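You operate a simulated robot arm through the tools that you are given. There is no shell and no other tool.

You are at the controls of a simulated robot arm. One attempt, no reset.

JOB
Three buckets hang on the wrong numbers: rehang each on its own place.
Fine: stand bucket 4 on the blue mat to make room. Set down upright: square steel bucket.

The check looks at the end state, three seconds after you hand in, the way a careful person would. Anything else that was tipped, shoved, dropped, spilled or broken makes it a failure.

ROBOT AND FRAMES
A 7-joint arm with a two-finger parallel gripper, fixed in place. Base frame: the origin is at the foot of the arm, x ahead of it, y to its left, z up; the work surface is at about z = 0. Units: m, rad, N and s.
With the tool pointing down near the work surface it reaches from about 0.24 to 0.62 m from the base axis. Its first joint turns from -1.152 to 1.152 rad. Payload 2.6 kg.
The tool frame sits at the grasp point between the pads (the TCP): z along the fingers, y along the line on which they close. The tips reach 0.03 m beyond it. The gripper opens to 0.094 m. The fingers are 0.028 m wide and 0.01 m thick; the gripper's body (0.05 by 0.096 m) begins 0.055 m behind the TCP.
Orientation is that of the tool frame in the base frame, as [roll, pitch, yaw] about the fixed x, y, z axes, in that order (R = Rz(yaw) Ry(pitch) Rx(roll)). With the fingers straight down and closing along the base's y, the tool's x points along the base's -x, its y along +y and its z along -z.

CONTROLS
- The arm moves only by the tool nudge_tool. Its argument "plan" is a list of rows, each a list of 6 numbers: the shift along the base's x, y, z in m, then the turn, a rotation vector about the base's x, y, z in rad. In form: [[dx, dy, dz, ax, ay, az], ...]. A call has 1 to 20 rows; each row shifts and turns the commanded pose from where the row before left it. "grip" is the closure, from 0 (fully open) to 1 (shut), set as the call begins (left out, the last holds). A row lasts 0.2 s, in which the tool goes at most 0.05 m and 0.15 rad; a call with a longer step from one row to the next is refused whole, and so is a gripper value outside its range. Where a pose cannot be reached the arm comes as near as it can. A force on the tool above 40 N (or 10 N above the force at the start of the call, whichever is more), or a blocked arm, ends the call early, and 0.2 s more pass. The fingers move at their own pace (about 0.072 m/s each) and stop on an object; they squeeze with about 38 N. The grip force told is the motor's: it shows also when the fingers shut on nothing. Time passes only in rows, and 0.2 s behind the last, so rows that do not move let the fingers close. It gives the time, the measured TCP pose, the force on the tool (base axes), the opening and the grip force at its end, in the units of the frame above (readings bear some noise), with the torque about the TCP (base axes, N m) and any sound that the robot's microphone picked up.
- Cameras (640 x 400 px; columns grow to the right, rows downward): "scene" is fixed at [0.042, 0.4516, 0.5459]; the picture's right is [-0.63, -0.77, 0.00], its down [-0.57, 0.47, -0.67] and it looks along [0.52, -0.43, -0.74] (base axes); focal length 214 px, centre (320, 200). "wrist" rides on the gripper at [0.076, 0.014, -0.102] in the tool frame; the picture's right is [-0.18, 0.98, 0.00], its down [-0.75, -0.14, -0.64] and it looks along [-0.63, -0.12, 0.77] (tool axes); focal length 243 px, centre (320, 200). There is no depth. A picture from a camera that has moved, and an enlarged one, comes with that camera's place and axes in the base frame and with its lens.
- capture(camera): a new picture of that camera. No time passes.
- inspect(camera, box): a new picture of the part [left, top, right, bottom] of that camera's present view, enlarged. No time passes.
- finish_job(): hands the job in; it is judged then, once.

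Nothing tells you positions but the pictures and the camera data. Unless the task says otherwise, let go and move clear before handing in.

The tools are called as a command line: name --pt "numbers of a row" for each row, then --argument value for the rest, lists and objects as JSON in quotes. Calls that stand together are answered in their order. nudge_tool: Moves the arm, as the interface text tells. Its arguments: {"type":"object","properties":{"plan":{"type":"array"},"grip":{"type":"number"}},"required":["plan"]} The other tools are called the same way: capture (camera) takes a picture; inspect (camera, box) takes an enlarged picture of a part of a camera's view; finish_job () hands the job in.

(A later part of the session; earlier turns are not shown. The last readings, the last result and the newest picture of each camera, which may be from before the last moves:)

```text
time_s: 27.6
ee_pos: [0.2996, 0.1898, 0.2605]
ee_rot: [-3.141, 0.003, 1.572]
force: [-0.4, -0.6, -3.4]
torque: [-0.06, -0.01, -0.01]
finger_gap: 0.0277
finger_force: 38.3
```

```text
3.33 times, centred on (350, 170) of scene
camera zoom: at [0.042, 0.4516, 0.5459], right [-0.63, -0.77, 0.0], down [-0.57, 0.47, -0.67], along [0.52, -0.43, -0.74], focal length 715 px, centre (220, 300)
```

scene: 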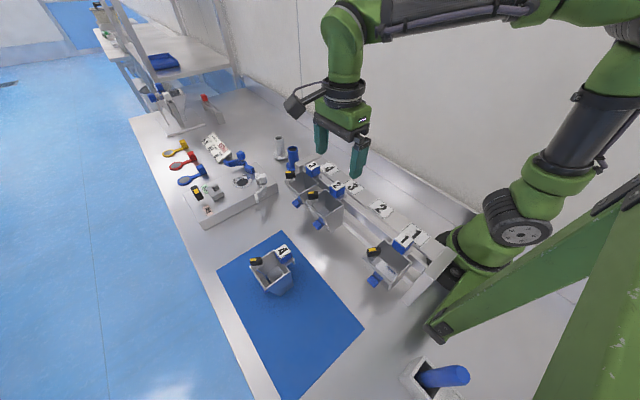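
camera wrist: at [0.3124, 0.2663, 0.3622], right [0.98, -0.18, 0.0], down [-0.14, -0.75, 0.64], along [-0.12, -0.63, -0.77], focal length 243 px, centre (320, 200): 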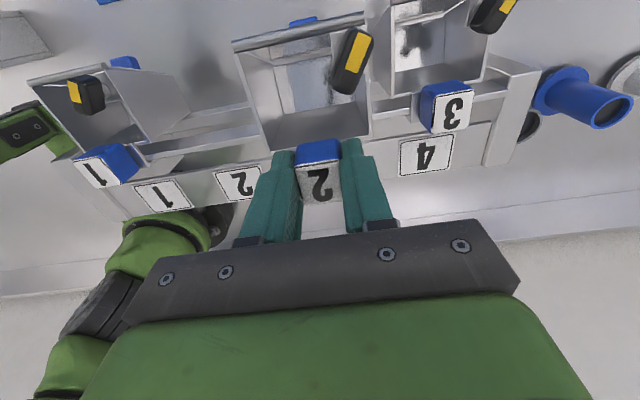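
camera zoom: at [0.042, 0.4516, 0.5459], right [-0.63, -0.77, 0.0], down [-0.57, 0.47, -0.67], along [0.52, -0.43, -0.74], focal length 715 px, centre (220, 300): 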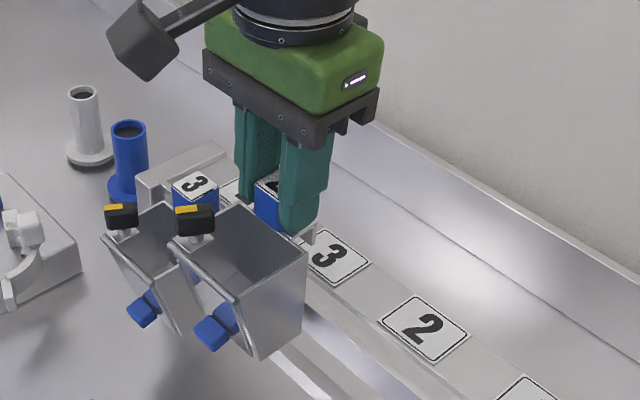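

Bucket 2 is free. I'll shift it 0.095 m in −x, over place 2, at this height, and check its alignment with plate 2.

nudge_tool --pt "-0.008 0 0 0 0 0" --pt "-0.012 0 0 0 0 0" --pt "-0.012 0 0 0 0 0" --pt "-0.012 0 0 0 0 0" --pt "-0.012 0 0 0 0 0" --pt "-0.012 0 0 0 0 0" --pt "-0.012 0 0 0 0 0" --pt "-0.01 0 0 0 0 0" --pt "-0.005 0 0 0 0 0" --pt "0 0 0 0 0 0"

capture --camera "wrist"

inspect --camera "scene" --box '[320, 140, 440, 260]'

```text
time_s: 29.8
ee_pos: [0.2021, 0.191, 0.2617]
ee_rot: [3.14, -0.001, 1.571]
force: [-0.5, 0.1, -3.7]
torque: [-0.05, -0.01, 0.0]
finger_gap: 0.0273
finger_force: 37.7
```

```text
taken
camera wrist: at [0.2157, 0.2673, 0.3624], right [0.98, -0.18, 0.0], down [-0.14, -0.75, 0.64], along [-0.12, -0.63, -0.77], focal length 243 px, centre (320, 200)
```

wrist: 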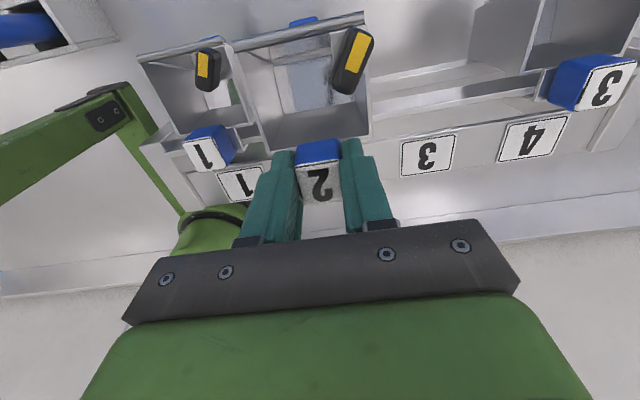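

```text
3.33 times, centred on (380, 200) of scene
camera zoom: at [0.042, 0.4516, 0.5459], right [-0.63, -0.77, 0.0], down [-0.57, 0.47, -0.67], along [0.52, -0.43, -0.74], focal length 715 px, centre (120, 200)
```

zoom: 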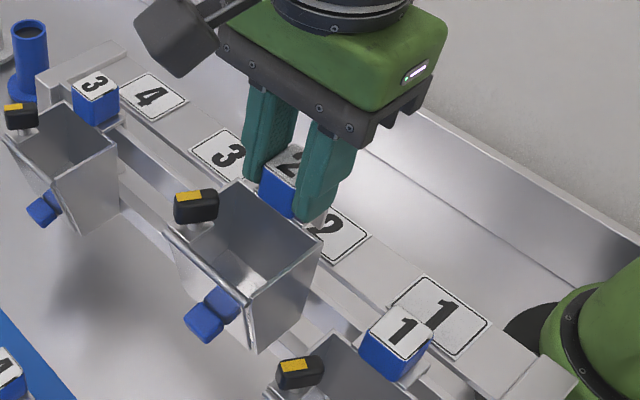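

Bucket 2 is over place 2, in the same pose bucket 4 had. I'll lower it slowly onto the rail.

nudge_tool --pt "0 0 -0.01 0 0 0" --pt "0 0 -0.01 0 0 0" --pt "0 0 -0.01 0 0 0" --pt "0 0 -0.008 0 0 0" --pt "0 0 -0.004 0 0 0" --pt "0 0 0 0 0 0"

nudge_tool --pt "0 0 -0.004 0 0 0" --pt "0 0 -0.004 0 0 0" --pt "0 0 -0.004 0 0 0" --pt "0 0 0 0 0 0"

capture --camera "wrist"

inspect --camera "scene" --box '[320, 140, 440, 260]'

```text
time_s: 31.2
ee_pos: [0.2006, 0.1902, 0.2187]
ee_rot: [-3.139, 0.0, 1.57]
force: [1.7, 4.1, -5.9]
torque: [0.47, -0.09, -0.15]
finger_gap: 0.0278
finger_force: 38.0
```

```text
time_s: 32.2
ee_pos: [0.2022, 0.1906, 0.206]
ee_rot: [-3.14, -0.001, 1.571]
force: [0.5, 8.2, -1.4]
torque: [0.97, -0.03, -0.08]
finger_gap: 0.0279
finger_force: 38.2
```

```text
taken
camera wrist: at [0.2158, 0.2669, 0.3087], right [0.98, -0.18, 0.0], down [-0.14, -0.75, 0.64], along [-0.12, -0.63, -0.77], focal length 243 px, centre (320, 200)
```

wrist: 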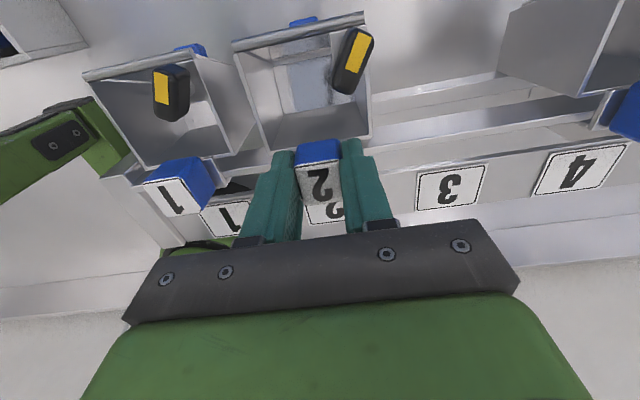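

```text
3.33 times, centred on (380, 200) of scene
camera zoom: at [0.042, 0.4516, 0.5459], right [-0.63, -0.77, 0.0], down [-0.57, 0.47, -0.67], along [0.52, -0.43, -0.74], focal length 715 px, centre (120, 200)
```

zoom: 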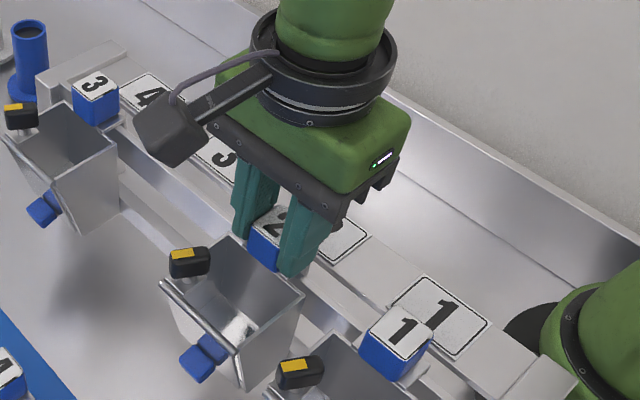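

The bottom of the bucket is pressing on the lower rail (Fy +8 N, torque about x ≈1 N·m). It sagged a degree or so nose-down in the grip. I'll tilt the tool slightly about +x to relieve that.

nudge_tool --pt "0 0 0 0.015 0 0" --pt "0 0 0 0 0 0"

```text
time_s: 32.8
ee_pos: [0.2007, 0.1888, 0.2054]
ee_rot: [-3.14, -0.013, 1.572]
force: [0.0, 0.1, -4.0]
torque: [-0.06, -0.03, -0.04]
finger_gap: 0.0278
finger_force: 37.9
```

The contact is gone and only the weight remains. I'll continue down in small steps.

nudge_tool --pt "0 0 -0.002 0.003 0 0" --pt "0 0 -0.002 0 0 0" --pt "0 0 0 0 0 0"

```text
time_s: 33.6
ee_pos: [0.2019, 0.19, 0.202]
ee_rot: [3.141, -0.017, 1.57]
force: [-0.3, -0.8, -4.1]
torque: [-0.06, 0.03, -0.01]
finger_gap: 0.0276
finger_force: 37.5
```

nudge_tool --pt "0 0 -0.001 0 0 0" --pt "0 0 -0.001 0 0 0" --pt "0 0 0 0 0 0"

capture --camera "wrist"

inspect --camera "scene" --box '[340, 170, 420, 250]'

```text
time_s: 34.4
ee_pos: [0.202, 0.1904, 0.1997]
ee_rot: [-3.14, -0.017, 1.572]
force: [-0.4, 0.2, -4.6]
torque: [-0.07, -0.03, 0.04]
finger_gap: 0.0276
finger_force: 38.4
```

```text
taken
camera wrist: at [0.2166, 0.265, 0.3036], right [0.98, -0.18, 0.0], down [-0.14, -0.76, 0.63], along [-0.12, -0.62, -0.78], focal length 243 px, centre (320, 200)
```

wrist: 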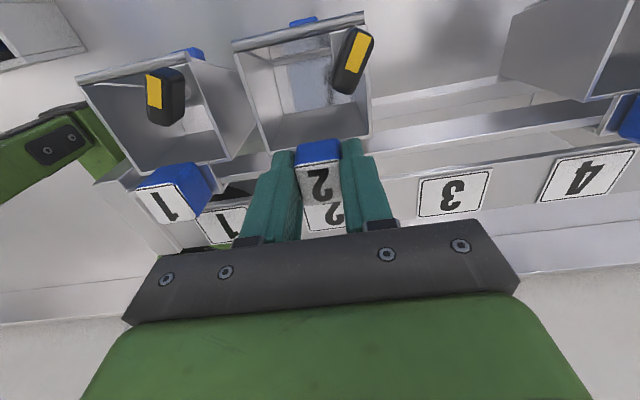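

```text
5.00 times, centred on (380, 210) of scene
camera zoom: at [0.042, 0.4516, 0.5459], right [-0.63, -0.77, 0.0], down [-0.57, 0.47, -0.67], along [0.52, -0.43, -0.74], focal length 1072 px, centre (20, 150)
```

zoom: 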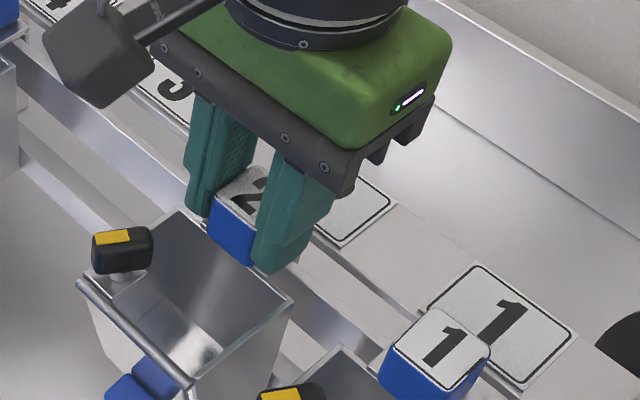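

It still carries the full weight, so the tab isn't on the rail yet. I'll continue down a millimetre at a time.

nudge_tool --pt "0 0 -0.001 0 0 0" --pt "0 0 0 0 0 0"

nudge_tool --pt "0 0 -0.001 0 0 0" --pt "0 0 0 0 0 0"

```text
time_s: 35.0
ee_pos: [0.2029, 0.1907, 0.2005]
ee_rot: [3.141, -0.019, 1.569]
force: [-6.4, -6.0, 25.5]
torque: [-0.57, 0.26, -0.08]
finger_gap: 0.0276
finger_force: 37.8
```

```text
time_s: 35.6
ee_pos: [0.2031, 0.1909, 0.1997]
ee_rot: [3.139, -0.021, 1.572]
force: [-1.1, -1.3, 25.9]
torque: [-0.33, 0.16, -0.06]
finger_gap: 0.0277
finger_force: 37.9
```

The tab has met the rail at the original hanging height, z≈0.199. I'll ease off the pressure and then release gently.

nudge_tool --pt "0 0 0.001 0 0 0" --pt "0 0 0 0 0 0"

```text
time_s: 36.2
ee_pos: [0.2025, 0.1912, 0.1988]
ee_rot: [-3.141, -0.017, 1.573]
force: [3.3, 3.8, 6.2]
torque: [0.0, -0.25, 0.09]
finger_gap: 0.0275
finger_force: 38.4
```

nudge_tool --pt "0 0 0 0 0 0" --pt "0 0 0 0 0 0" --pt "0 0 0 0 0 0" --grip 0.6

capture --camera "wrist"

inspect --camera "scene" --box '[340, 170, 420, 250]'

```text
time_s: 37.0
ee_pos: [0.2024, 0.1906, 0.1993]
ee_rot: [3.141, -0.017, 1.57]
force: [-0.3, -0.2, 0.3]
torque: [-0.02, 0.02, 0.0]
finger_gap: 0.0377
finger_force: 0.0
```

```text
taken
camera wrist: at [0.2164, 0.265, 0.3027], right [0.98, -0.18, 0.0], down [-0.14, -0.76, 0.63], along [-0.12, -0.62, -0.78], focal length 243 px, centre (320, 200)
```

wrist: 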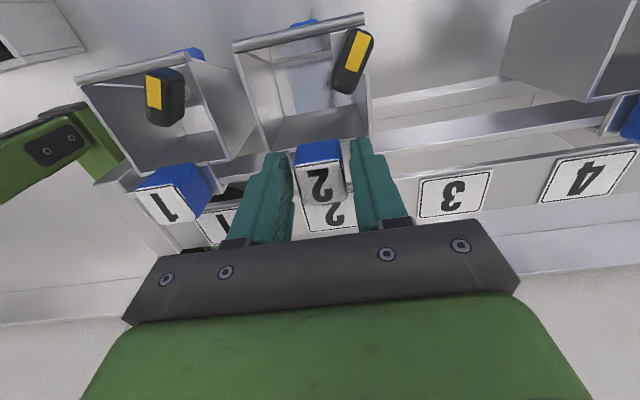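

```text
5.00 times, centred on (380, 210) of scene
camera zoom: at [0.042, 0.4516, 0.5459], right [-0.63, -0.77, 0.0], down [-0.57, 0.47, -0.67], along [0.52, -0.43, -0.74], focal length 1072 px, centre (20, 150)
```

zoom: 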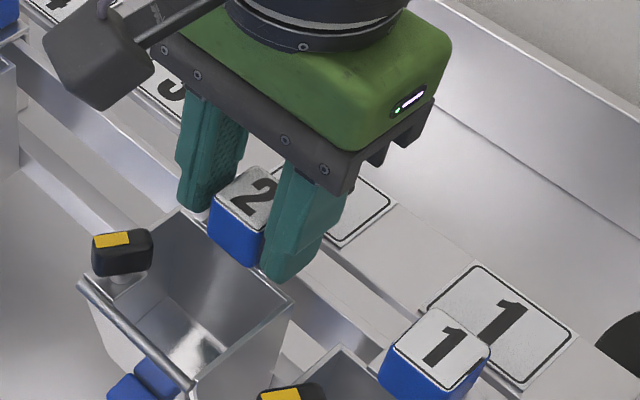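

Bucket 2 hangs on place 2 as bucket 4 did. I'll rise straight, level the tool, and move on to bucket 3 at about x≈0.393.

nudge_tool --pt "0 0 0.006 0 0 0" --pt "0 0 0.012 0 0 0" --pt "0 0 0.02 0 0 0" --pt "0 0 0.02 0 0 0" --pt "0 0 0.0297 -0.018 0 0" --pt "0 0 0 0 0 0"

inspect --camera "wrist" --box '[240, 0, 400, 200]'

inspect --camera "scene" --box '[320, 160, 420, 260]'

```text
time_s: 38.4
ee_pos: [0.2032, 0.1902, 0.2859]
ee_rot: [3.14, 0.0, 1.57]
force: [1.1, -0.7, 1.1]
torque: [0.03, -0.02, -0.02]
finger_gap: 0.0375
finger_force: 0.0
```

```text
2.00 times, centred on (320, 100) of wrist
camera zoom: at [0.2172, 0.2655, 0.3881], right [0.98, -0.18, 0.0], down [-0.14, -0.75, 0.64], along [-0.12, -0.63, -0.77], focal length 485 px, centre (320, 400)
```

zoom: 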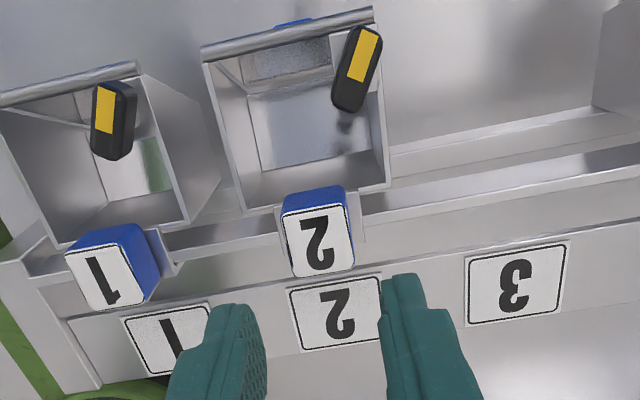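

```text
4.00 times, centred on (370, 210) of scene
camera zoom: at [0.042, 0.4516, 0.5459], right [-0.63, -0.77, 0.0], down [-0.57, 0.47, -0.67], along [0.52, -0.43, -0.74], focal length 858 px, centre (120, 160)
```

zoom: 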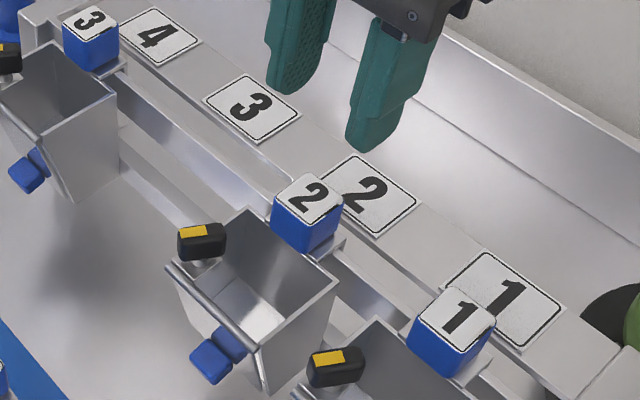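

Bucket 2 is aligned with plate 2 exactly as bucket 4 was. I'll move over bucket 3 at place 4.

nudge_tool --pt "0.01 0 0 0 0 0" --pt "0.018 0 0 0 0 0" --pt "0.018 0 0 0 0 0" --pt "0.018 0 0 0 0 0" --pt "0.018 0 0 0 0 0" --pt "0.018 0 0 0 0 0" --pt "0.018 0 0 0 0 0" --pt "0.018 0 0 0 0 0" --pt "0.018 0 0 0 0 0" --pt "0.018 0 0 0 0 0" --pt "0.018 0 0 0 0 0" --pt "0 0 0 0 0 0" --grip 0

inspect --camera "wrist" --box '[240, 0, 400, 200]'

inspect --camera "scene" --box '[270, 90, 390, 210]'

```text
time_s: 41.0
ee_pos: [0.3915, 0.1901, 0.2871]
ee_rot: [3.141, -0.001, 1.572]
force: [0.7, 0.2, 0.3]
torque: [-0.01, 0.0, 0.01]
finger_gap: 0.094
finger_force: 0.0
```

```text
2.00 times, centred on (320, 100) of wrist
camera zoom: at [0.4056, 0.2673, 0.389], right [0.98, -0.18, 0.0], down [-0.14, -0.75, 0.64], along [-0.12, -0.63, -0.77], focal length 485 px, centre (320, 400)
```

zoom: 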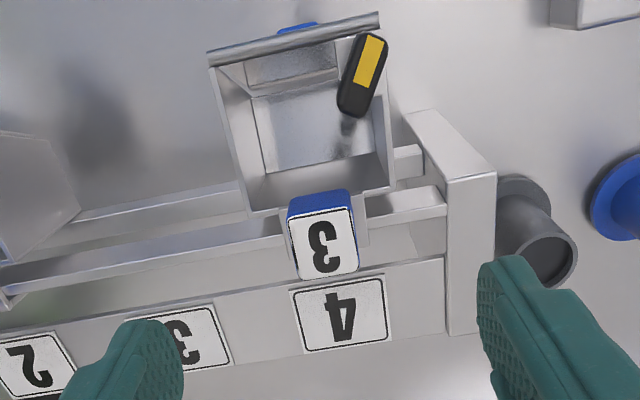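

```text
3.33 times, centred on (330, 150) of scene
camera zoom: at [0.042, 0.4516, 0.5459], right [-0.63, -0.77, 0.0], down [-0.57, 0.47, -0.67], along [0.52, -0.43, -0.74], focal length 715 px, centre (287, 367)
```

zoom: 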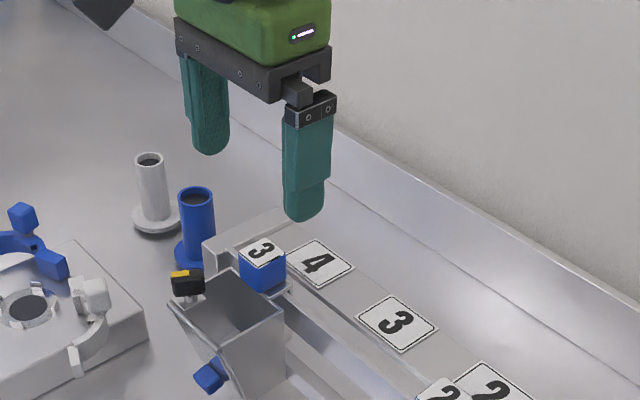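

Bucket 3's cube is centred. The rack's end plate is at x≥0.45 with its top at about z 0.152, below my fingertips. I'll narrow the opening a bit for clearance and descend.

nudge_tool --pt "0.0005 0 -0.01 0 0 0" --pt "0 0 -0.018 0 0 0" --pt "0 0 -0.018 0 0 0" --pt "0 0 -0.018 0 0 0" --pt "0 0 -0.014 0 0 0" --pt "0 0 -0.0087 0 0 0" --pt "0 0 0 0 0 0" --grip 0.25

capture --camera "wrist"

inspect --camera "scene" --box '[270, 90, 390, 210]'

```text
time_s: 42.6
ee_pos: [0.394, 0.1911, 0.2008]
ee_rot: [-3.141, -0.001, 1.571]
force: [0.3, -0.9, 0.1]
torque: [-0.01, 0.0, 0.0]
finger_gap: 0.0705
finger_force: 0.1
```

```text
taken
camera wrist: at [0.4068, 0.2671, 0.3024], right [0.98, -0.18, 0.0], down [-0.14, -0.75, 0.64], along [-0.12, -0.63, -0.77], focal length 243 px, centre (320, 200)
```

wrist: 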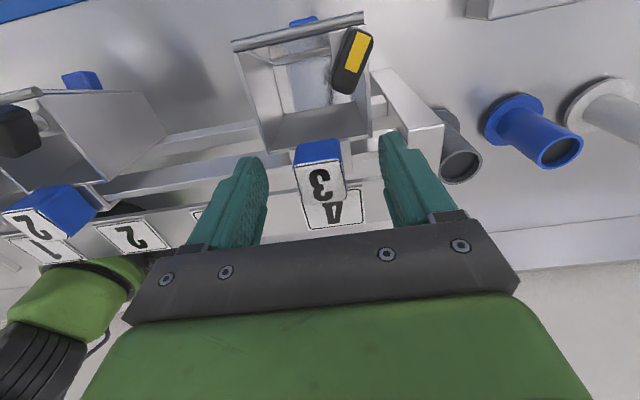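

```text
3.33 times, centred on (330, 150) of scene
camera zoom: at [0.042, 0.4516, 0.5459], right [-0.63, -0.77, 0.0], down [-0.57, 0.47, -0.67], along [0.52, -0.43, -0.74], focal length 715 px, centre (287, 367)
```

zoom: 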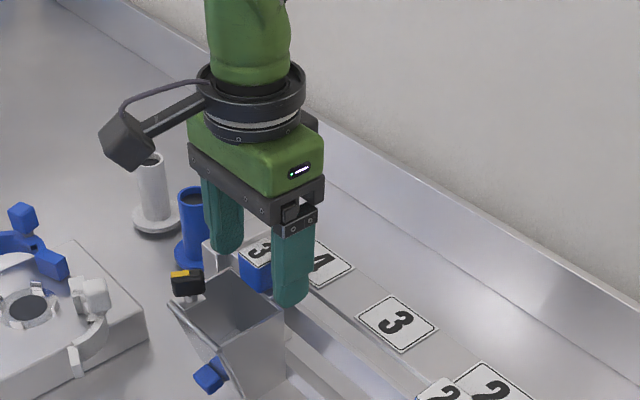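

Aligned. I'll close on cube 3 and lift slowly.

nudge_tool --pt "0 0 0 0 0 0" --pt "0 0 0 0 0 0" --pt "0 0 0 0 0 0" --pt "0 0 0 0 0 0" --pt "0 0 0 0 0 0" --grip 1

nudge_tool --pt "0 0 0.004 0 0 0" --pt "0 0 0.004 0 0 0" --pt "0 0 0.004 0 0 0" --pt "0 0 0.004 0 0 0" --pt "0 0 0.004 0 0 0" --pt "0 0 0.01 0 0 0" --pt "0 0 0.01 0 0 0" --pt "0 0 0.01 0 0 0" --pt "0 0 0.01 0 0 0" --pt "0 0 0 0 0 0"

capture --camera "wrist"

inspect --camera "scene" --box '[270, 90, 390, 210]'

```text
time_s: 43.8
ee_pos: [0.3934, 0.1909, 0.2003]
ee_rot: [3.14, 0.0, 1.57]
force: [-1.1, 0.6, -0.2]
torque: [-0.08, 0.07, -0.01]
finger_gap: 0.0274
finger_force: 37.9
```

```text
time_s: 46.0
ee_pos: [0.3916, 0.1893, 0.2603]
ee_rot: [-3.141, 0.0, 1.571]
force: [-0.6, 0.1, -3.5]
torque: [-0.04, 0.02, 0.0]
finger_gap: 0.0275
finger_force: 38.0
```

```text
taken
camera wrist: at [0.4061, 0.2675, 0.3631], right [0.98, -0.18, 0.0], down [-0.14, -0.75, 0.64], along [-0.12, -0.63, -0.77], focal length 243 px, centre (320, 200)
```

wrist: 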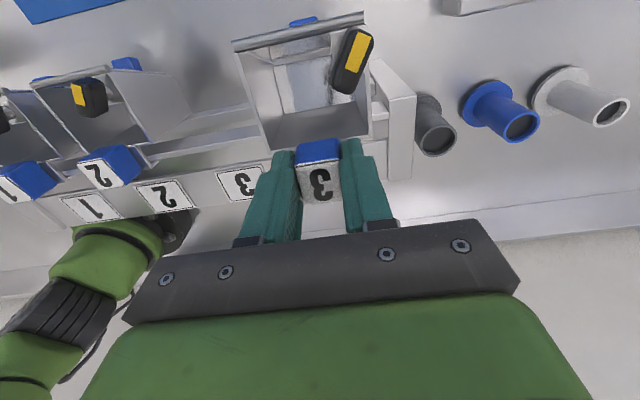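

```text
3.33 times, centred on (330, 150) of scene
camera zoom: at [0.042, 0.4516, 0.5459], right [-0.63, -0.77, 0.0], down [-0.57, 0.47, -0.67], along [0.52, -0.43, -0.74], focal length 715 px, centre (287, 367)
```

zoom: 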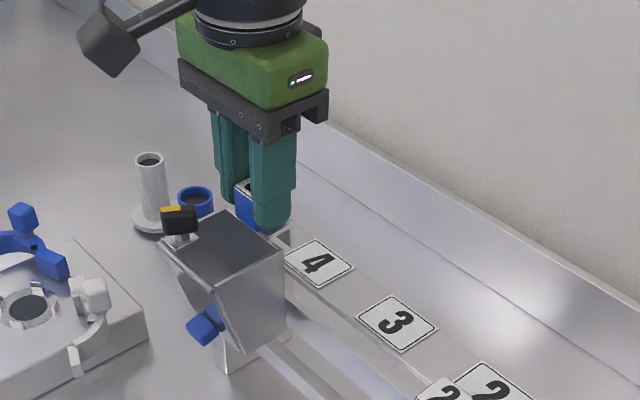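

Bucket 3 is free. I'll shift it 0.0955 m in −x to place 3, adding the same small compensating tilt on the way.

nudge_tool --pt "-0.008 0 0 0 0 0" --pt "-0.012 0 0 0 0 0" --pt "-0.012 0 0 0 0 0" --pt "-0.012 0 0 0 0 0" --pt "-0.012 0 0 0.006 0 0" --pt "-0.012 0 0 0.006 0 0" --pt "-0.012 0 0 0.006 0 0" --pt "-0.01 0 0 0 0 0" --pt "-0.0055 0 0 0 0 0" --pt "0 0 0 0 0 0"

capture --camera "wrist"

inspect --camera "scene" --box '[290, 110, 410, 230]'

```text
time_s: 48.2
ee_pos: [0.2976, 0.1904, 0.2598]
ee_rot: [3.14, -0.018, 1.569]
force: [0.4, 0.4, -3.4]
torque: [-0.07, -0.05, 0.01]
finger_gap: 0.0276
finger_force: 38.3
```

```text
taken
camera wrist: at [0.3114, 0.2657, 0.363], right [0.98, -0.18, 0.0], down [-0.14, -0.76, 0.63], along [-0.12, -0.62, -0.78], focal length 243 px, centre (320, 200)
```

wrist: 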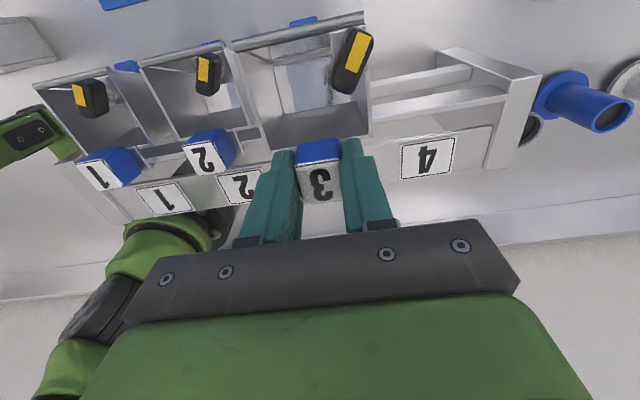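

```text
3.33 times, centred on (350, 170) of scene
camera zoom: at [0.042, 0.4516, 0.5459], right [-0.63, -0.77, 0.0], down [-0.57, 0.47, -0.67], along [0.52, -0.43, -0.74], focal length 715 px, centre (220, 300)
```

zoom: 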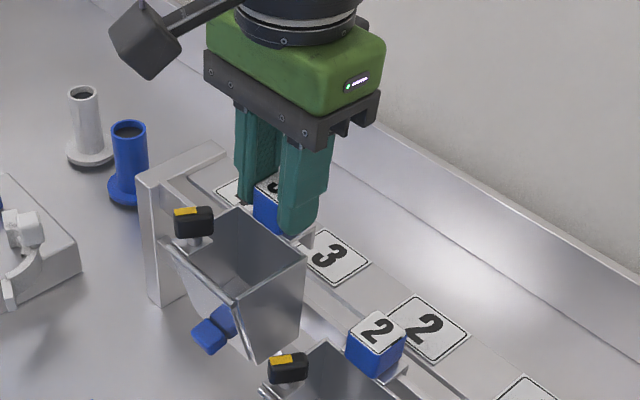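

Bucket 3 is over place 3. I'll lower it in stages and watch the forces.

nudge_tool --pt "0 0 -0.01 0 0 0" --pt "0 0 -0.01 0 0 0" --pt "0 0 -0.01 0 0 0" --pt "0 0 -0.008 0 0 0" --pt "0 0 -0.004 0 0 0" --pt "0 0 0 0 0 0"

nudge_tool --pt "0 0 -0.004 0 0 0" --pt "0 0 -0.004 0 0 0" --pt "0 0 -0.003 0 0 0" --pt "0 0 0 0 0 0"

```text
time_s: 49.6
ee_pos: [0.2971, 0.1902, 0.219]
ee_rot: [3.141, -0.017, 1.57]
force: [-0.1, 0.1, -3.1]
torque: [-0.06, 0.01, -0.03]
finger_gap: 0.0275
finger_force: 37.6
```

```text
time_s: 50.6
ee_pos: [0.2976, 0.1903, 0.2081]
ee_rot: [3.142, -0.018, 1.57]
force: [0.8, -0.1, -2.8]
torque: [-0.09, -0.02, 0.0]
finger_gap: 0.0278
finger_force: 38.0
```

nudge_tool --pt "0 0 -0.003 0 0 0" --pt "0 0 -0.002 0 0 0" --pt "0 0 0 0 0 0"

nudge_tool --pt "0 0 -0.001 0 0 0" --pt "0 0 0 0 0 0"

nudge_tool --pt "0 0 -0.001 0 0 0" --pt "0 0 0 0 0 0"

```text
time_s: 51.4
ee_pos: [0.2966, 0.1892, 0.2025]
ee_rot: [3.141, -0.017, 1.571]
force: [0.5, -0.6, -3.0]
torque: [-0.09, 0.0, 0.01]
finger_gap: 0.0274
finger_force: 38.2
```

```text
time_s: 52.0
ee_pos: [0.2978, 0.1897, 0.2013]
ee_rot: [3.141, -0.019, 1.572]
force: [0.6, 0.1, -2.8]
torque: [-0.09, 0.0, -0.01]
finger_gap: 0.0277
finger_force: 38.2
```

```text
time_s: 52.6
ee_pos: [0.2972, 0.1902, 0.2004]
ee_rot: [3.139, -0.019, 1.571]
force: [-4.0, -3.8, 14.8]
torque: [-0.31, 0.31, 0.03]
finger_gap: 0.0277
finger_force: 37.9
```

The tab is on the rail at z≈0.200, the same height as before. I'll ease off and release gently.

nudge_tool --pt "0 0 0.0005 0 0 0" --pt "0 0 0 0 0 0"

nudge_tool --pt "0 0 0 0 0 0" --pt "0 0 0 0 0 0" --pt "0 0 0 0 0 0" --grip 0.6

capture --camera "wrist"

inspect --camera "scene" --box '[290, 130, 410, 250]'

```text
time_s: 53.2
ee_pos: [0.2959, 0.1895, 0.2001]
ee_rot: [3.141, -0.019, 1.572]
force: [0.9, 1.9, 9.8]
torque: [-0.12, -0.01, 0.04]
finger_gap: 0.0278
finger_force: 38.1
```

```text
time_s: 54.0
ee_pos: [0.2949, 0.1899, 0.2013]
ee_rot: [-3.141, -0.017, 1.571]
force: [-0.7, 0.0, -0.4]
torque: [-0.02, 0.0, 0.0]
finger_gap: 0.0376
finger_force: 0.0
```

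```text
taken
camera wrist: at [0.3103, 0.2642, 0.3038], right [0.98, -0.18, 0.0], down [-0.14, -0.76, 0.63], along [-0.12, -0.62, -0.78], focal length 243 px, centre (320, 200)
```

wrist: 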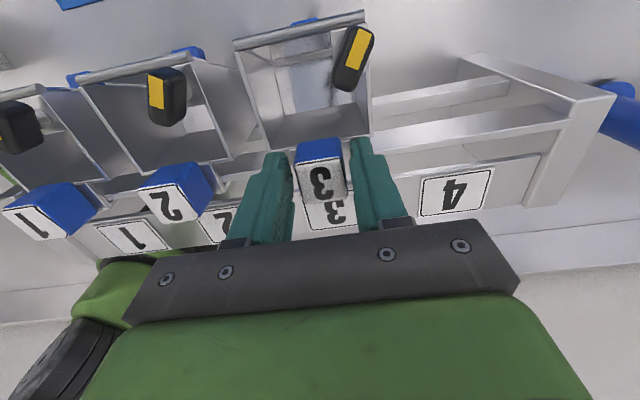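

```text
3.33 times, centred on (350, 190) of scene
camera zoom: at [0.042, 0.4516, 0.5459], right [-0.63, -0.77, 0.0], down [-0.57, 0.47, -0.67], along [0.52, -0.43, -0.74], focal length 715 px, centre (220, 233)
```

zoom: 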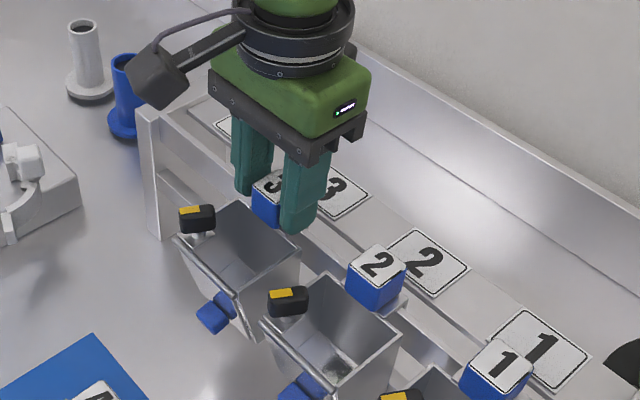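

Bucket 3 hangs on place 3. I'll rise straight, level the tool, check the hang, and go back over bucket 4 on the mat.

nudge_tool --pt "0 0 0.006 0 0 0" --pt "0 0 0.012 0 0 0" --pt "0 0 0.02 0 0 0" --pt "0 0 0.02 0 0 0" --pt "0 0 0.0282 -0.018 0 0" --pt "0 0 0 0 0 0"

inspect --camera "wrist" --box '[240, 0, 400, 200]'

nudge_tool --pt "-0.0025 0.018 0.001 0 0 0" --pt "-0.0025 0.018 0.001 0 0 0" --pt "-0.0025 0.018 0.001 0 0 0" --pt "-0.0025 0.018 0.001 0 0 0" --pt "-0.0025 0.018 0.001 0 0 0" --pt "-0.0025 0.018 0.001 0 0 0" --pt "-0.0025 0.018 0.001 0 0 0" --pt "-0.0025 0.018 0.001 0 0 0" --pt "-0.0025 0.018 0.001 0 0 0" --pt "-0.0025 0.018 0.001 0 0 0" --pt "0 0 0 0 0 0" --grip 0

capture --camera "wrist"

capture --camera "scene"

```text
time_s: 55.4
ee_pos: [0.2973, 0.1899, 0.2864]
ee_rot: [3.141, 0.0, 1.573]
force: [1.2, 0.1, 0.0]
torque: [0.0, 0.01, -0.01]
finger_gap: 0.0374
finger_force: 0.0
```

```text
2.00 times, centred on (320, 100) of wrist
camera zoom: at [0.3114, 0.266, 0.3885], right [0.98, -0.18, 0.0], down [-0.14, -0.75, 0.64], along [-0.12, -0.63, -0.77], focal length 485 px, centre (320, 400)
```

zoom: 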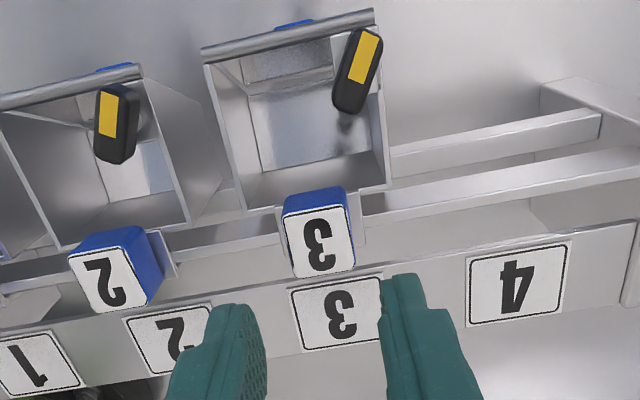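

```text
time_s: 57.8
ee_pos: [0.2709, 0.3694, 0.2968]
ee_rot: [3.141, 0.001, 1.571]
force: [0.5, 0.1, -0.5]
torque: [-0.01, -0.01, -0.02]
finger_gap: 0.0941
finger_force: 0.1
```

```text
taken
camera wrist: at [0.2849, 0.447, 0.398], right [0.98, -0.18, 0.0], down [-0.14, -0.75, 0.64], along [-0.12, -0.63, -0.77], focal length 243 px, centre (320, 200)
```

wrist: 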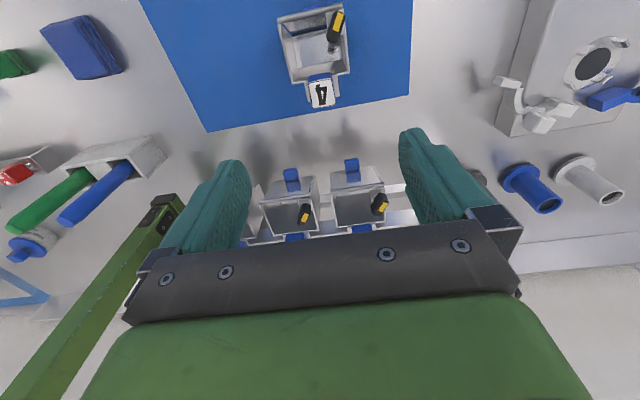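

```text
taken
```

scene: 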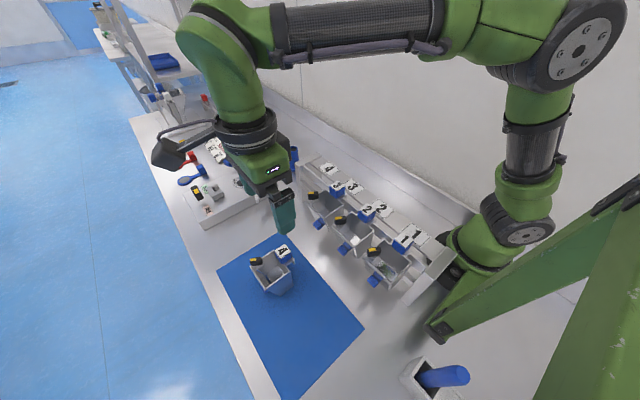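

Buckets 2 and 3 hang in line with their plates. Bucket 4 is below me on the mat; I'll lower to a hover height and check the alignment with its cube.

nudge_tool --pt "0 0 -0.015 0 0 0" --pt "0 0 -0.02 0 0 0" --pt "0 0 -0.02 0 0 0" --pt "0 0 -0.018 0 0 0" --pt "0 0 -0.006 0 0 0" --pt "0 0 0 0 0 0"

inspect --camera "wrist" --box '[240, 0, 400, 200]'

inspect --camera "scene" --box '[240, 210, 330, 300]'

```text
time_s: 59.2
ee_pos: [0.2724, 0.3707, 0.2166]
ee_rot: [3.141, 0.001, 1.571]
force: [0.5, -0.2, -0.1]
torque: [0.02, 0.01, 0.01]
finger_gap: 0.0939
finger_force: 0.1
```

```text
2.00 times, centred on (320, 100) of wrist
camera zoom: at [0.2862, 0.4471, 0.3186], right [0.98, -0.18, 0.0], down [-0.14, -0.75, 0.64], along [-0.12, -0.63, -0.77], focal length 485 px, centre (320, 400)
```

zoom: 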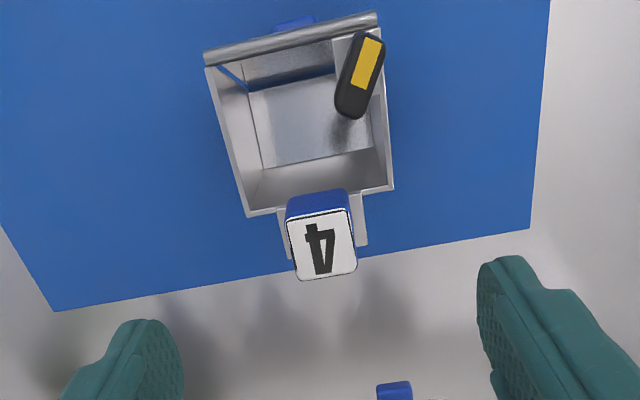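

```text
4.44 times, centred on (285, 255) of scene
camera zoom: at [0.042, 0.4516, 0.5459], right [-0.63, -0.77, 0.0], down [-0.57, 0.47, -0.67], along [0.52, -0.43, -0.74], focal length 953 px, centre (476, -44)
```

zoom: 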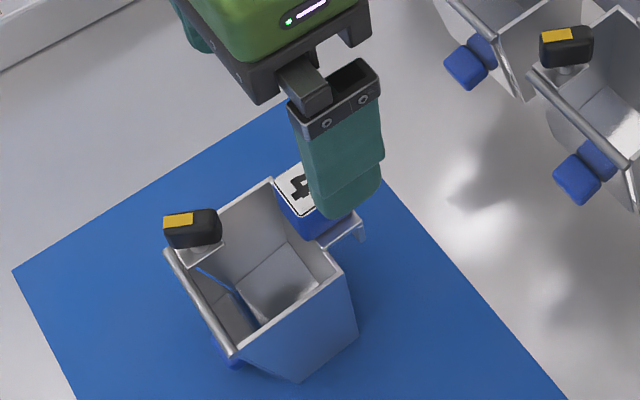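

Cube 4 is centred at about (0.273, 0.369, top z≈0.125). I'll descend to TCP z≈0.130 and grip.

nudge_tool --pt "0.0003 0 -0.018 0 0 0" --pt "0 0 -0.018 0 0 0" --pt "0 0 -0.018 0 0 0" --pt "0 0 -0.018 0 0 0" --pt "0 0 -0.012 0 0 0" --pt "0 0 -0.0035 0 0 0" --pt "0 0 0 0 0 0"

capture --camera "wrist"

inspect --camera "scene" --box '[240, 210, 330, 300]'

```text
time_s: 60.8
ee_pos: [0.2707, 0.3696, 0.1296]
ee_rot: [3.14, 0.0, 1.571]
force: [0.1, 0.5, -1.6]
torque: [-0.01, 0.01, 0.01]
finger_gap: 0.0936
finger_force: 0.2
```

```text
taken
camera wrist: at [0.2856, 0.4467, 0.2308], right [0.98, -0.18, 0.0], down [-0.14, -0.75, 0.64], along [-0.12, -0.63, -0.77], focal length 243 px, centre (320, 200)
```

wrist: 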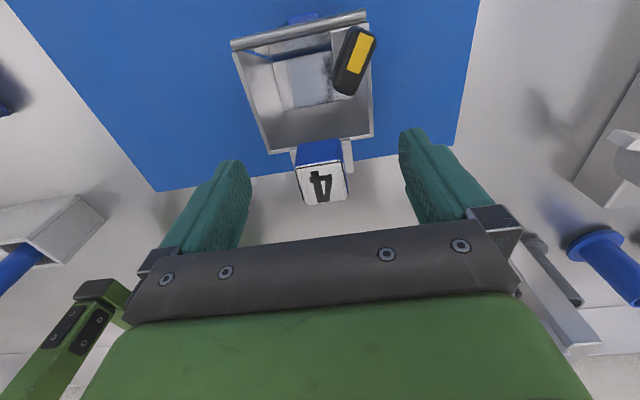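

```text
4.44 times, centred on (285, 255) of scene
camera zoom: at [0.042, 0.4516, 0.5459], right [-0.63, -0.77, 0.0], down [-0.57, 0.47, -0.67], along [0.52, -0.43, -0.74], focal length 953 px, centre (476, -44)
```

zoom: 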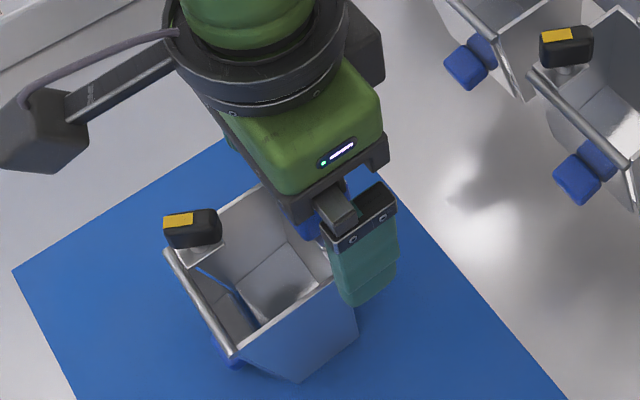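

The fingers straddle cube 4 and there's no contact. I'll close and lift slowly.

nudge_tool --pt "0 0 0 0 0 0" --pt "0 0 0 0 0 0" --pt "0 0 0 0 0 0" --pt "0 0 0 0 0 0" --pt "0 0 0 0 0 0" --grip 1

capture --camera "wrist"

nudge_tool --pt "0 0 0.004 0 0 0" --pt "0 0 0.004 0 0 0" --pt "0 0 0.004 0 0 0" --pt "0 0 0.008 0 0 0" --pt "0 0 0.01 0 0 0" --pt "0 0 0.01 0 0 0" --pt "0 0 0 0 0 0"

capture --camera "wrist"

inspect --camera "scene" --box '[240, 210, 330, 300]'

```text
time_s: 62.0
ee_pos: [0.2721, 0.3698, 0.1305]
ee_rot: [-3.141, 0.0, 1.571]
force: [1.9, 0.7, 0.4]
torque: [0.0, -0.09, -0.04]
finger_gap: 0.0276
finger_force: 38.3
```

```text
taken
camera wrist: at [0.2859, 0.4466, 0.2312], right [0.98, -0.18, 0.0], down [-0.14, -0.75, 0.64], along [-0.12, -0.63, -0.77], focal length 243 px, centre (320, 200)
```

wrist: 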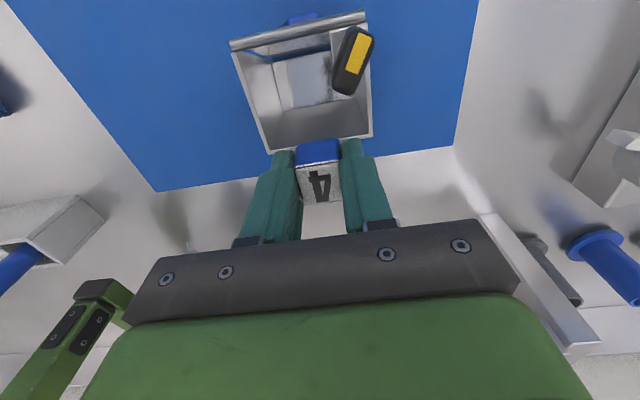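

```text
time_s: 63.6
ee_pos: [0.2732, 0.3706, 0.1719]
ee_rot: [3.141, 0.001, 1.572]
force: [0.3, -0.2, -4.3]
torque: [-0.06, -0.03, 0.0]
finger_gap: 0.0275
finger_force: 38.0
```

```text
taken
camera wrist: at [0.286, 0.4472, 0.2726], right [0.98, -0.18, 0.0], down [-0.14, -0.75, 0.64], along [-0.12, -0.63, -0.77], focal length 243 px, centre (320, 200)
```

wrist: 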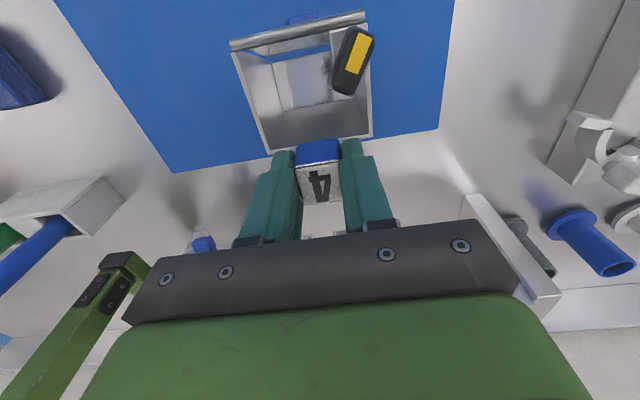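

```text
4.44 times, centred on (285, 255) of scene
camera zoom: at [0.042, 0.4516, 0.5459], right [-0.63, -0.77, 0.0], down [-0.57, 0.47, -0.67], along [0.52, -0.43, -0.74], focal length 953 px, centre (476, -44)
```

zoom: 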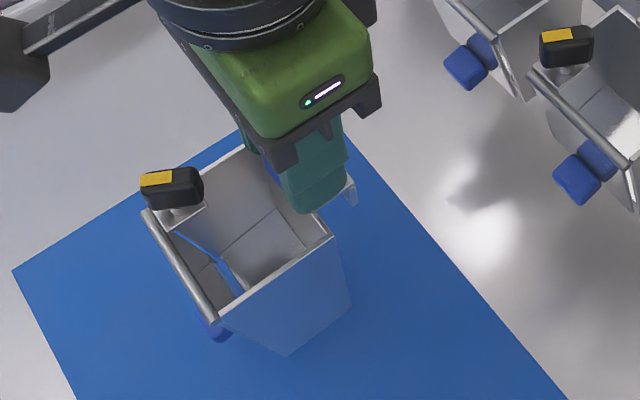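

Bucket 4 is in hand again. I'll compare how it sits in the grip with the first carry.

inspect --camera "wrist" --box '[220, 0, 400, 120]'

inspect --camera "wrist" --box '[240, 110, 400, 220]'

```text
3.33 times, centred on (310, 60) of wrist
camera zoom: at [0.286, 0.4472, 0.2726], right [0.98, -0.18, 0.0], down [-0.14, -0.75, 0.64], along [-0.12, -0.63, -0.77], focal length 809 px, centre (353, 667)
```

zoom: 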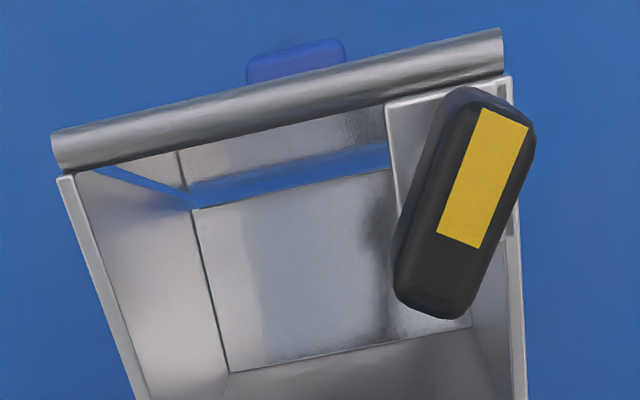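

```text
3.64 times, centred on (320, 165) of wrist
camera zoom: at [0.286, 0.4472, 0.2726], right [0.98, -0.18, 0.0], down [-0.14, -0.75, 0.64], along [-0.12, -0.63, -0.77], focal length 882 px, centre (320, 327)
```

zoom: 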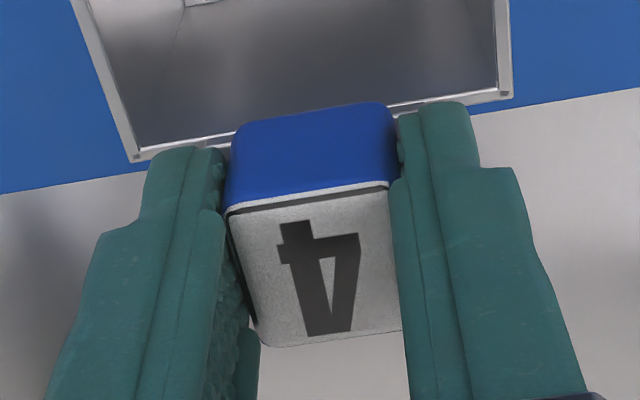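

The bucket now sits about 0.02 rad more level than in the first carry. The final approach should therefore need no extra tilt. I'll lift high and carry it to in front of place 4, x≈0.393.

nudge_tool --pt "0 0 0.016 0 0 0" --pt "0 0 0.016 0 0 0" --pt "0 0 0.016 0 0 0" --pt "0.015 0 0.0163 0 0 0" --pt "0.015 0 0.0163 0 0 0" --pt "0.015 0 0.0163 0 0 0" --pt "0.015 0 0.0163 0 0 0" --pt "0.015 0 0.0163 0 0 0" --pt "0.015 -0.01 0 0 0 0" --pt "0.015 -0.012 0 0 0 0" --pt "0.015 -0.012 0 0 0 0" --pt "0 -0.015 0 0 0 0" --pt "0 -0.015 0 0 0 0" --pt "0 -0.012 0 0 0 0" --pt "0 0 0 0 0 0"

capture --camera "wrist"

capture --camera "scene"

```text
time_s: 66.8
ee_pos: [0.3915, 0.2927, 0.299]
ee_rot: [-3.14, 0.001, 1.57]
force: [0.5, -0.3, -4.2]
torque: [-0.1, 0.0, 0.0]
finger_gap: 0.0275
finger_force: 38.8
```

```text
taken
camera wrist: at [0.4061, 0.3706, 0.4013], right [0.98, -0.18, 0.0], down [-0.14, -0.75, 0.64], along [-0.12, -0.63, -0.77], focal length 243 px, centre (320, 200)
```

wrist: 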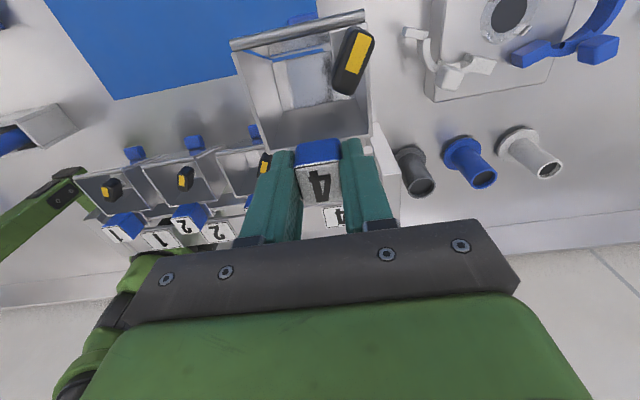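

```text
taken
```

scene: 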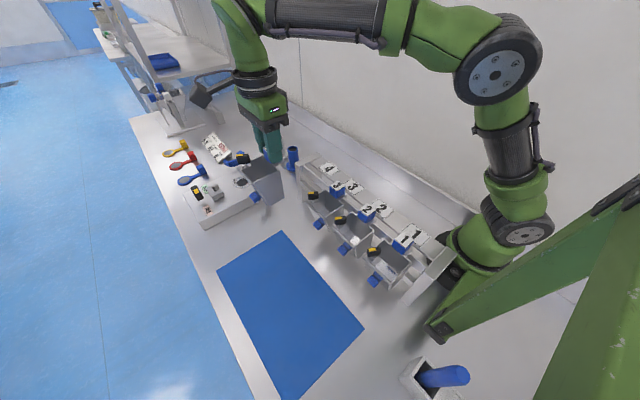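

Bucket 4 is in front of place 4 with free space below. I'll move it back (−y) to hanging depth, still high.

nudge_tool --pt "0.0002 -0.012 0 0 0 0" --pt "0 -0.015 0 0 0 0" --pt "0 -0.015 0 0 0 0" --pt "0 -0.015 0 0 0 0" --pt "0 -0.015 0 0 0 0" --pt "0 -0.015 0 0 0 0" --pt "0 -0.012 0 0 0 0" --pt "0 -0.005 0 0 0 0" --pt "0 0 0 0 0 0"

nudge_tool --pt "0 0 -0.01 0 0 0" --pt "0 0 -0.014 0 0 0" --pt "0 0 -0.01 0 0 0" --pt "0 0 -0.006 0 0 0" --pt "0 0 0 0 0 0"

capture --camera "wrist"

inspect --camera "scene" --box '[270, 90, 390, 210]'

```text
time_s: 68.8
ee_pos: [0.3918, 0.1889, 0.3]
ee_rot: [3.141, -0.001, 1.571]
force: [-0.5, -0.2, -4.3]
torque: [-0.09, -0.02, 0.01]
finger_gap: 0.0278
finger_force: 38.3
```

```text
time_s: 70.0
ee_pos: [0.3923, 0.1903, 0.2595]
ee_rot: [-3.141, -0.001, 1.572]
force: [-0.2, -0.2, -4.0]
torque: [-0.05, -0.01, -0.04]
finger_gap: 0.0277
finger_force: 37.2
```

```text
taken
camera wrist: at [0.4064, 0.2671, 0.3619], right [0.98, -0.18, 0.0], down [-0.14, -0.75, 0.64], along [-0.12, -0.63, -0.77], focal length 243 px, centre (320, 200)
```

wrist: 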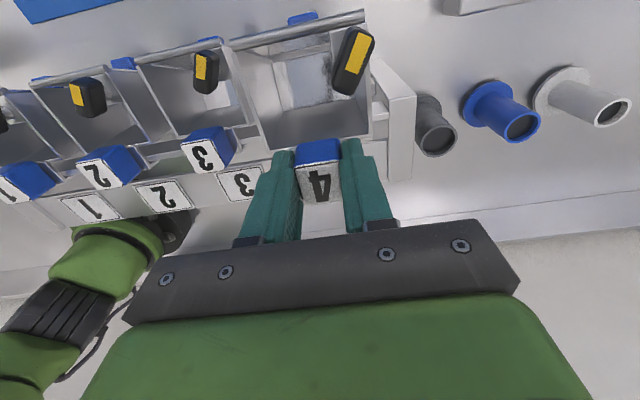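

```text
3.33 times, centred on (330, 150) of scene
camera zoom: at [0.042, 0.4516, 0.5459], right [-0.63, -0.77, 0.0], down [-0.57, 0.47, -0.67], along [0.52, -0.43, -0.74], focal length 715 px, centre (287, 367)
```

zoom: 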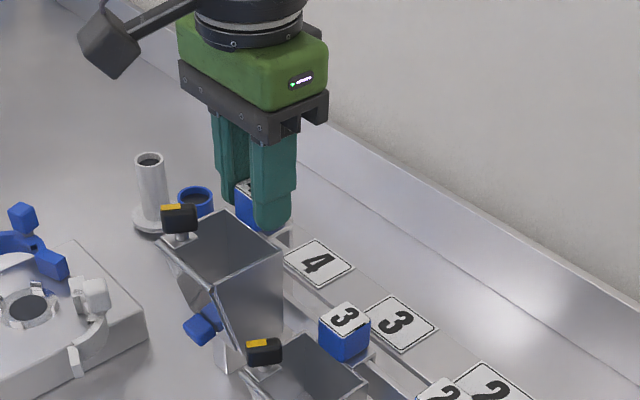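

This matches bucket 3's pose when it was lifted off place 4. I'll lower it in stages.

nudge_tool --pt "0 0 -0.01 0 0 0" --pt "0 0 -0.01 0 0 0" --pt "0 0 -0.01 0 0 0" --pt "0 0 -0.008 0 0 0" --pt "0 0 -0.003 0 0 0" --pt "0 0 0 0 0 0"

nudge_tool --pt "0 0 -0.004 0 0 0" --pt "0 0 -0.004 0 0 0" --pt "0 0 0 0 0 0"

```text
time_s: 71.4
ee_pos: [0.3914, 0.1905, 0.2184]
ee_rot: [3.141, 0.0, 1.573]
force: [0.5, -0.2, -4.3]
torque: [-0.07, 0.0, 0.02]
finger_gap: 0.0276
finger_force: 38.0
```

```text
time_s: 72.2
ee_pos: [0.3928, 0.1899, 0.2117]
ee_rot: [-3.14, 0.0, 1.573]
force: [0.7, 0.5, -3.5]
torque: [-0.05, 0.03, 0.01]
finger_gap: 0.0276
finger_force: 38.2
```

nudge_tool --pt "0 0 -0.003 0 0 0" --pt "0 0 -0.003 0 0 0" --pt "0 0 0 0 0 0"

nudge_tool --pt "0 0 -0.0015 0 0 0" --pt "0 0 -0.0015 0 0 0" --pt "0 0 0 0 0 0"

```text
time_s: 73.0
ee_pos: [0.3922, 0.1903, 0.205]
ee_rot: [-3.14, -0.001, 1.572]
force: [1.4, 0.4, -3.6]
torque: [-0.07, 0.0, 0.0]
finger_gap: 0.0274
finger_force: 37.9
```

```text
time_s: 73.8
ee_pos: [0.3935, 0.19, 0.2014]
ee_rot: [3.141, 0.001, 1.572]
force: [0.0, 0.7, -3.9]
torque: [-0.08, 0.01, 0.02]
finger_gap: 0.0276
finger_force: 38.2
```

nudge_tool --pt "0 0 -0.001 0 0 0" --pt "0 0 0 0 0 0"

nudge_tool --pt "0 0 -0.001 0 0 0" --pt "0 0 0 0 0 0"

```text
time_s: 74.4
ee_pos: [0.3924, 0.1912, 0.2004]
ee_rot: [-3.141, 0.0, 1.57]
force: [-0.6, 0.0, -3.3]
torque: [-0.09, -0.03, -0.02]
finger_gap: 0.0276
finger_force: 38.0
```

```text
time_s: 75.0
ee_pos: [0.3928, 0.19, 0.2016]
ee_rot: [3.14, 0.0, 1.573]
force: [-1.5, -1.1, 1.4]
torque: [-0.16, 0.12, 0.06]
finger_gap: 0.0276
finger_force: 38.4
```

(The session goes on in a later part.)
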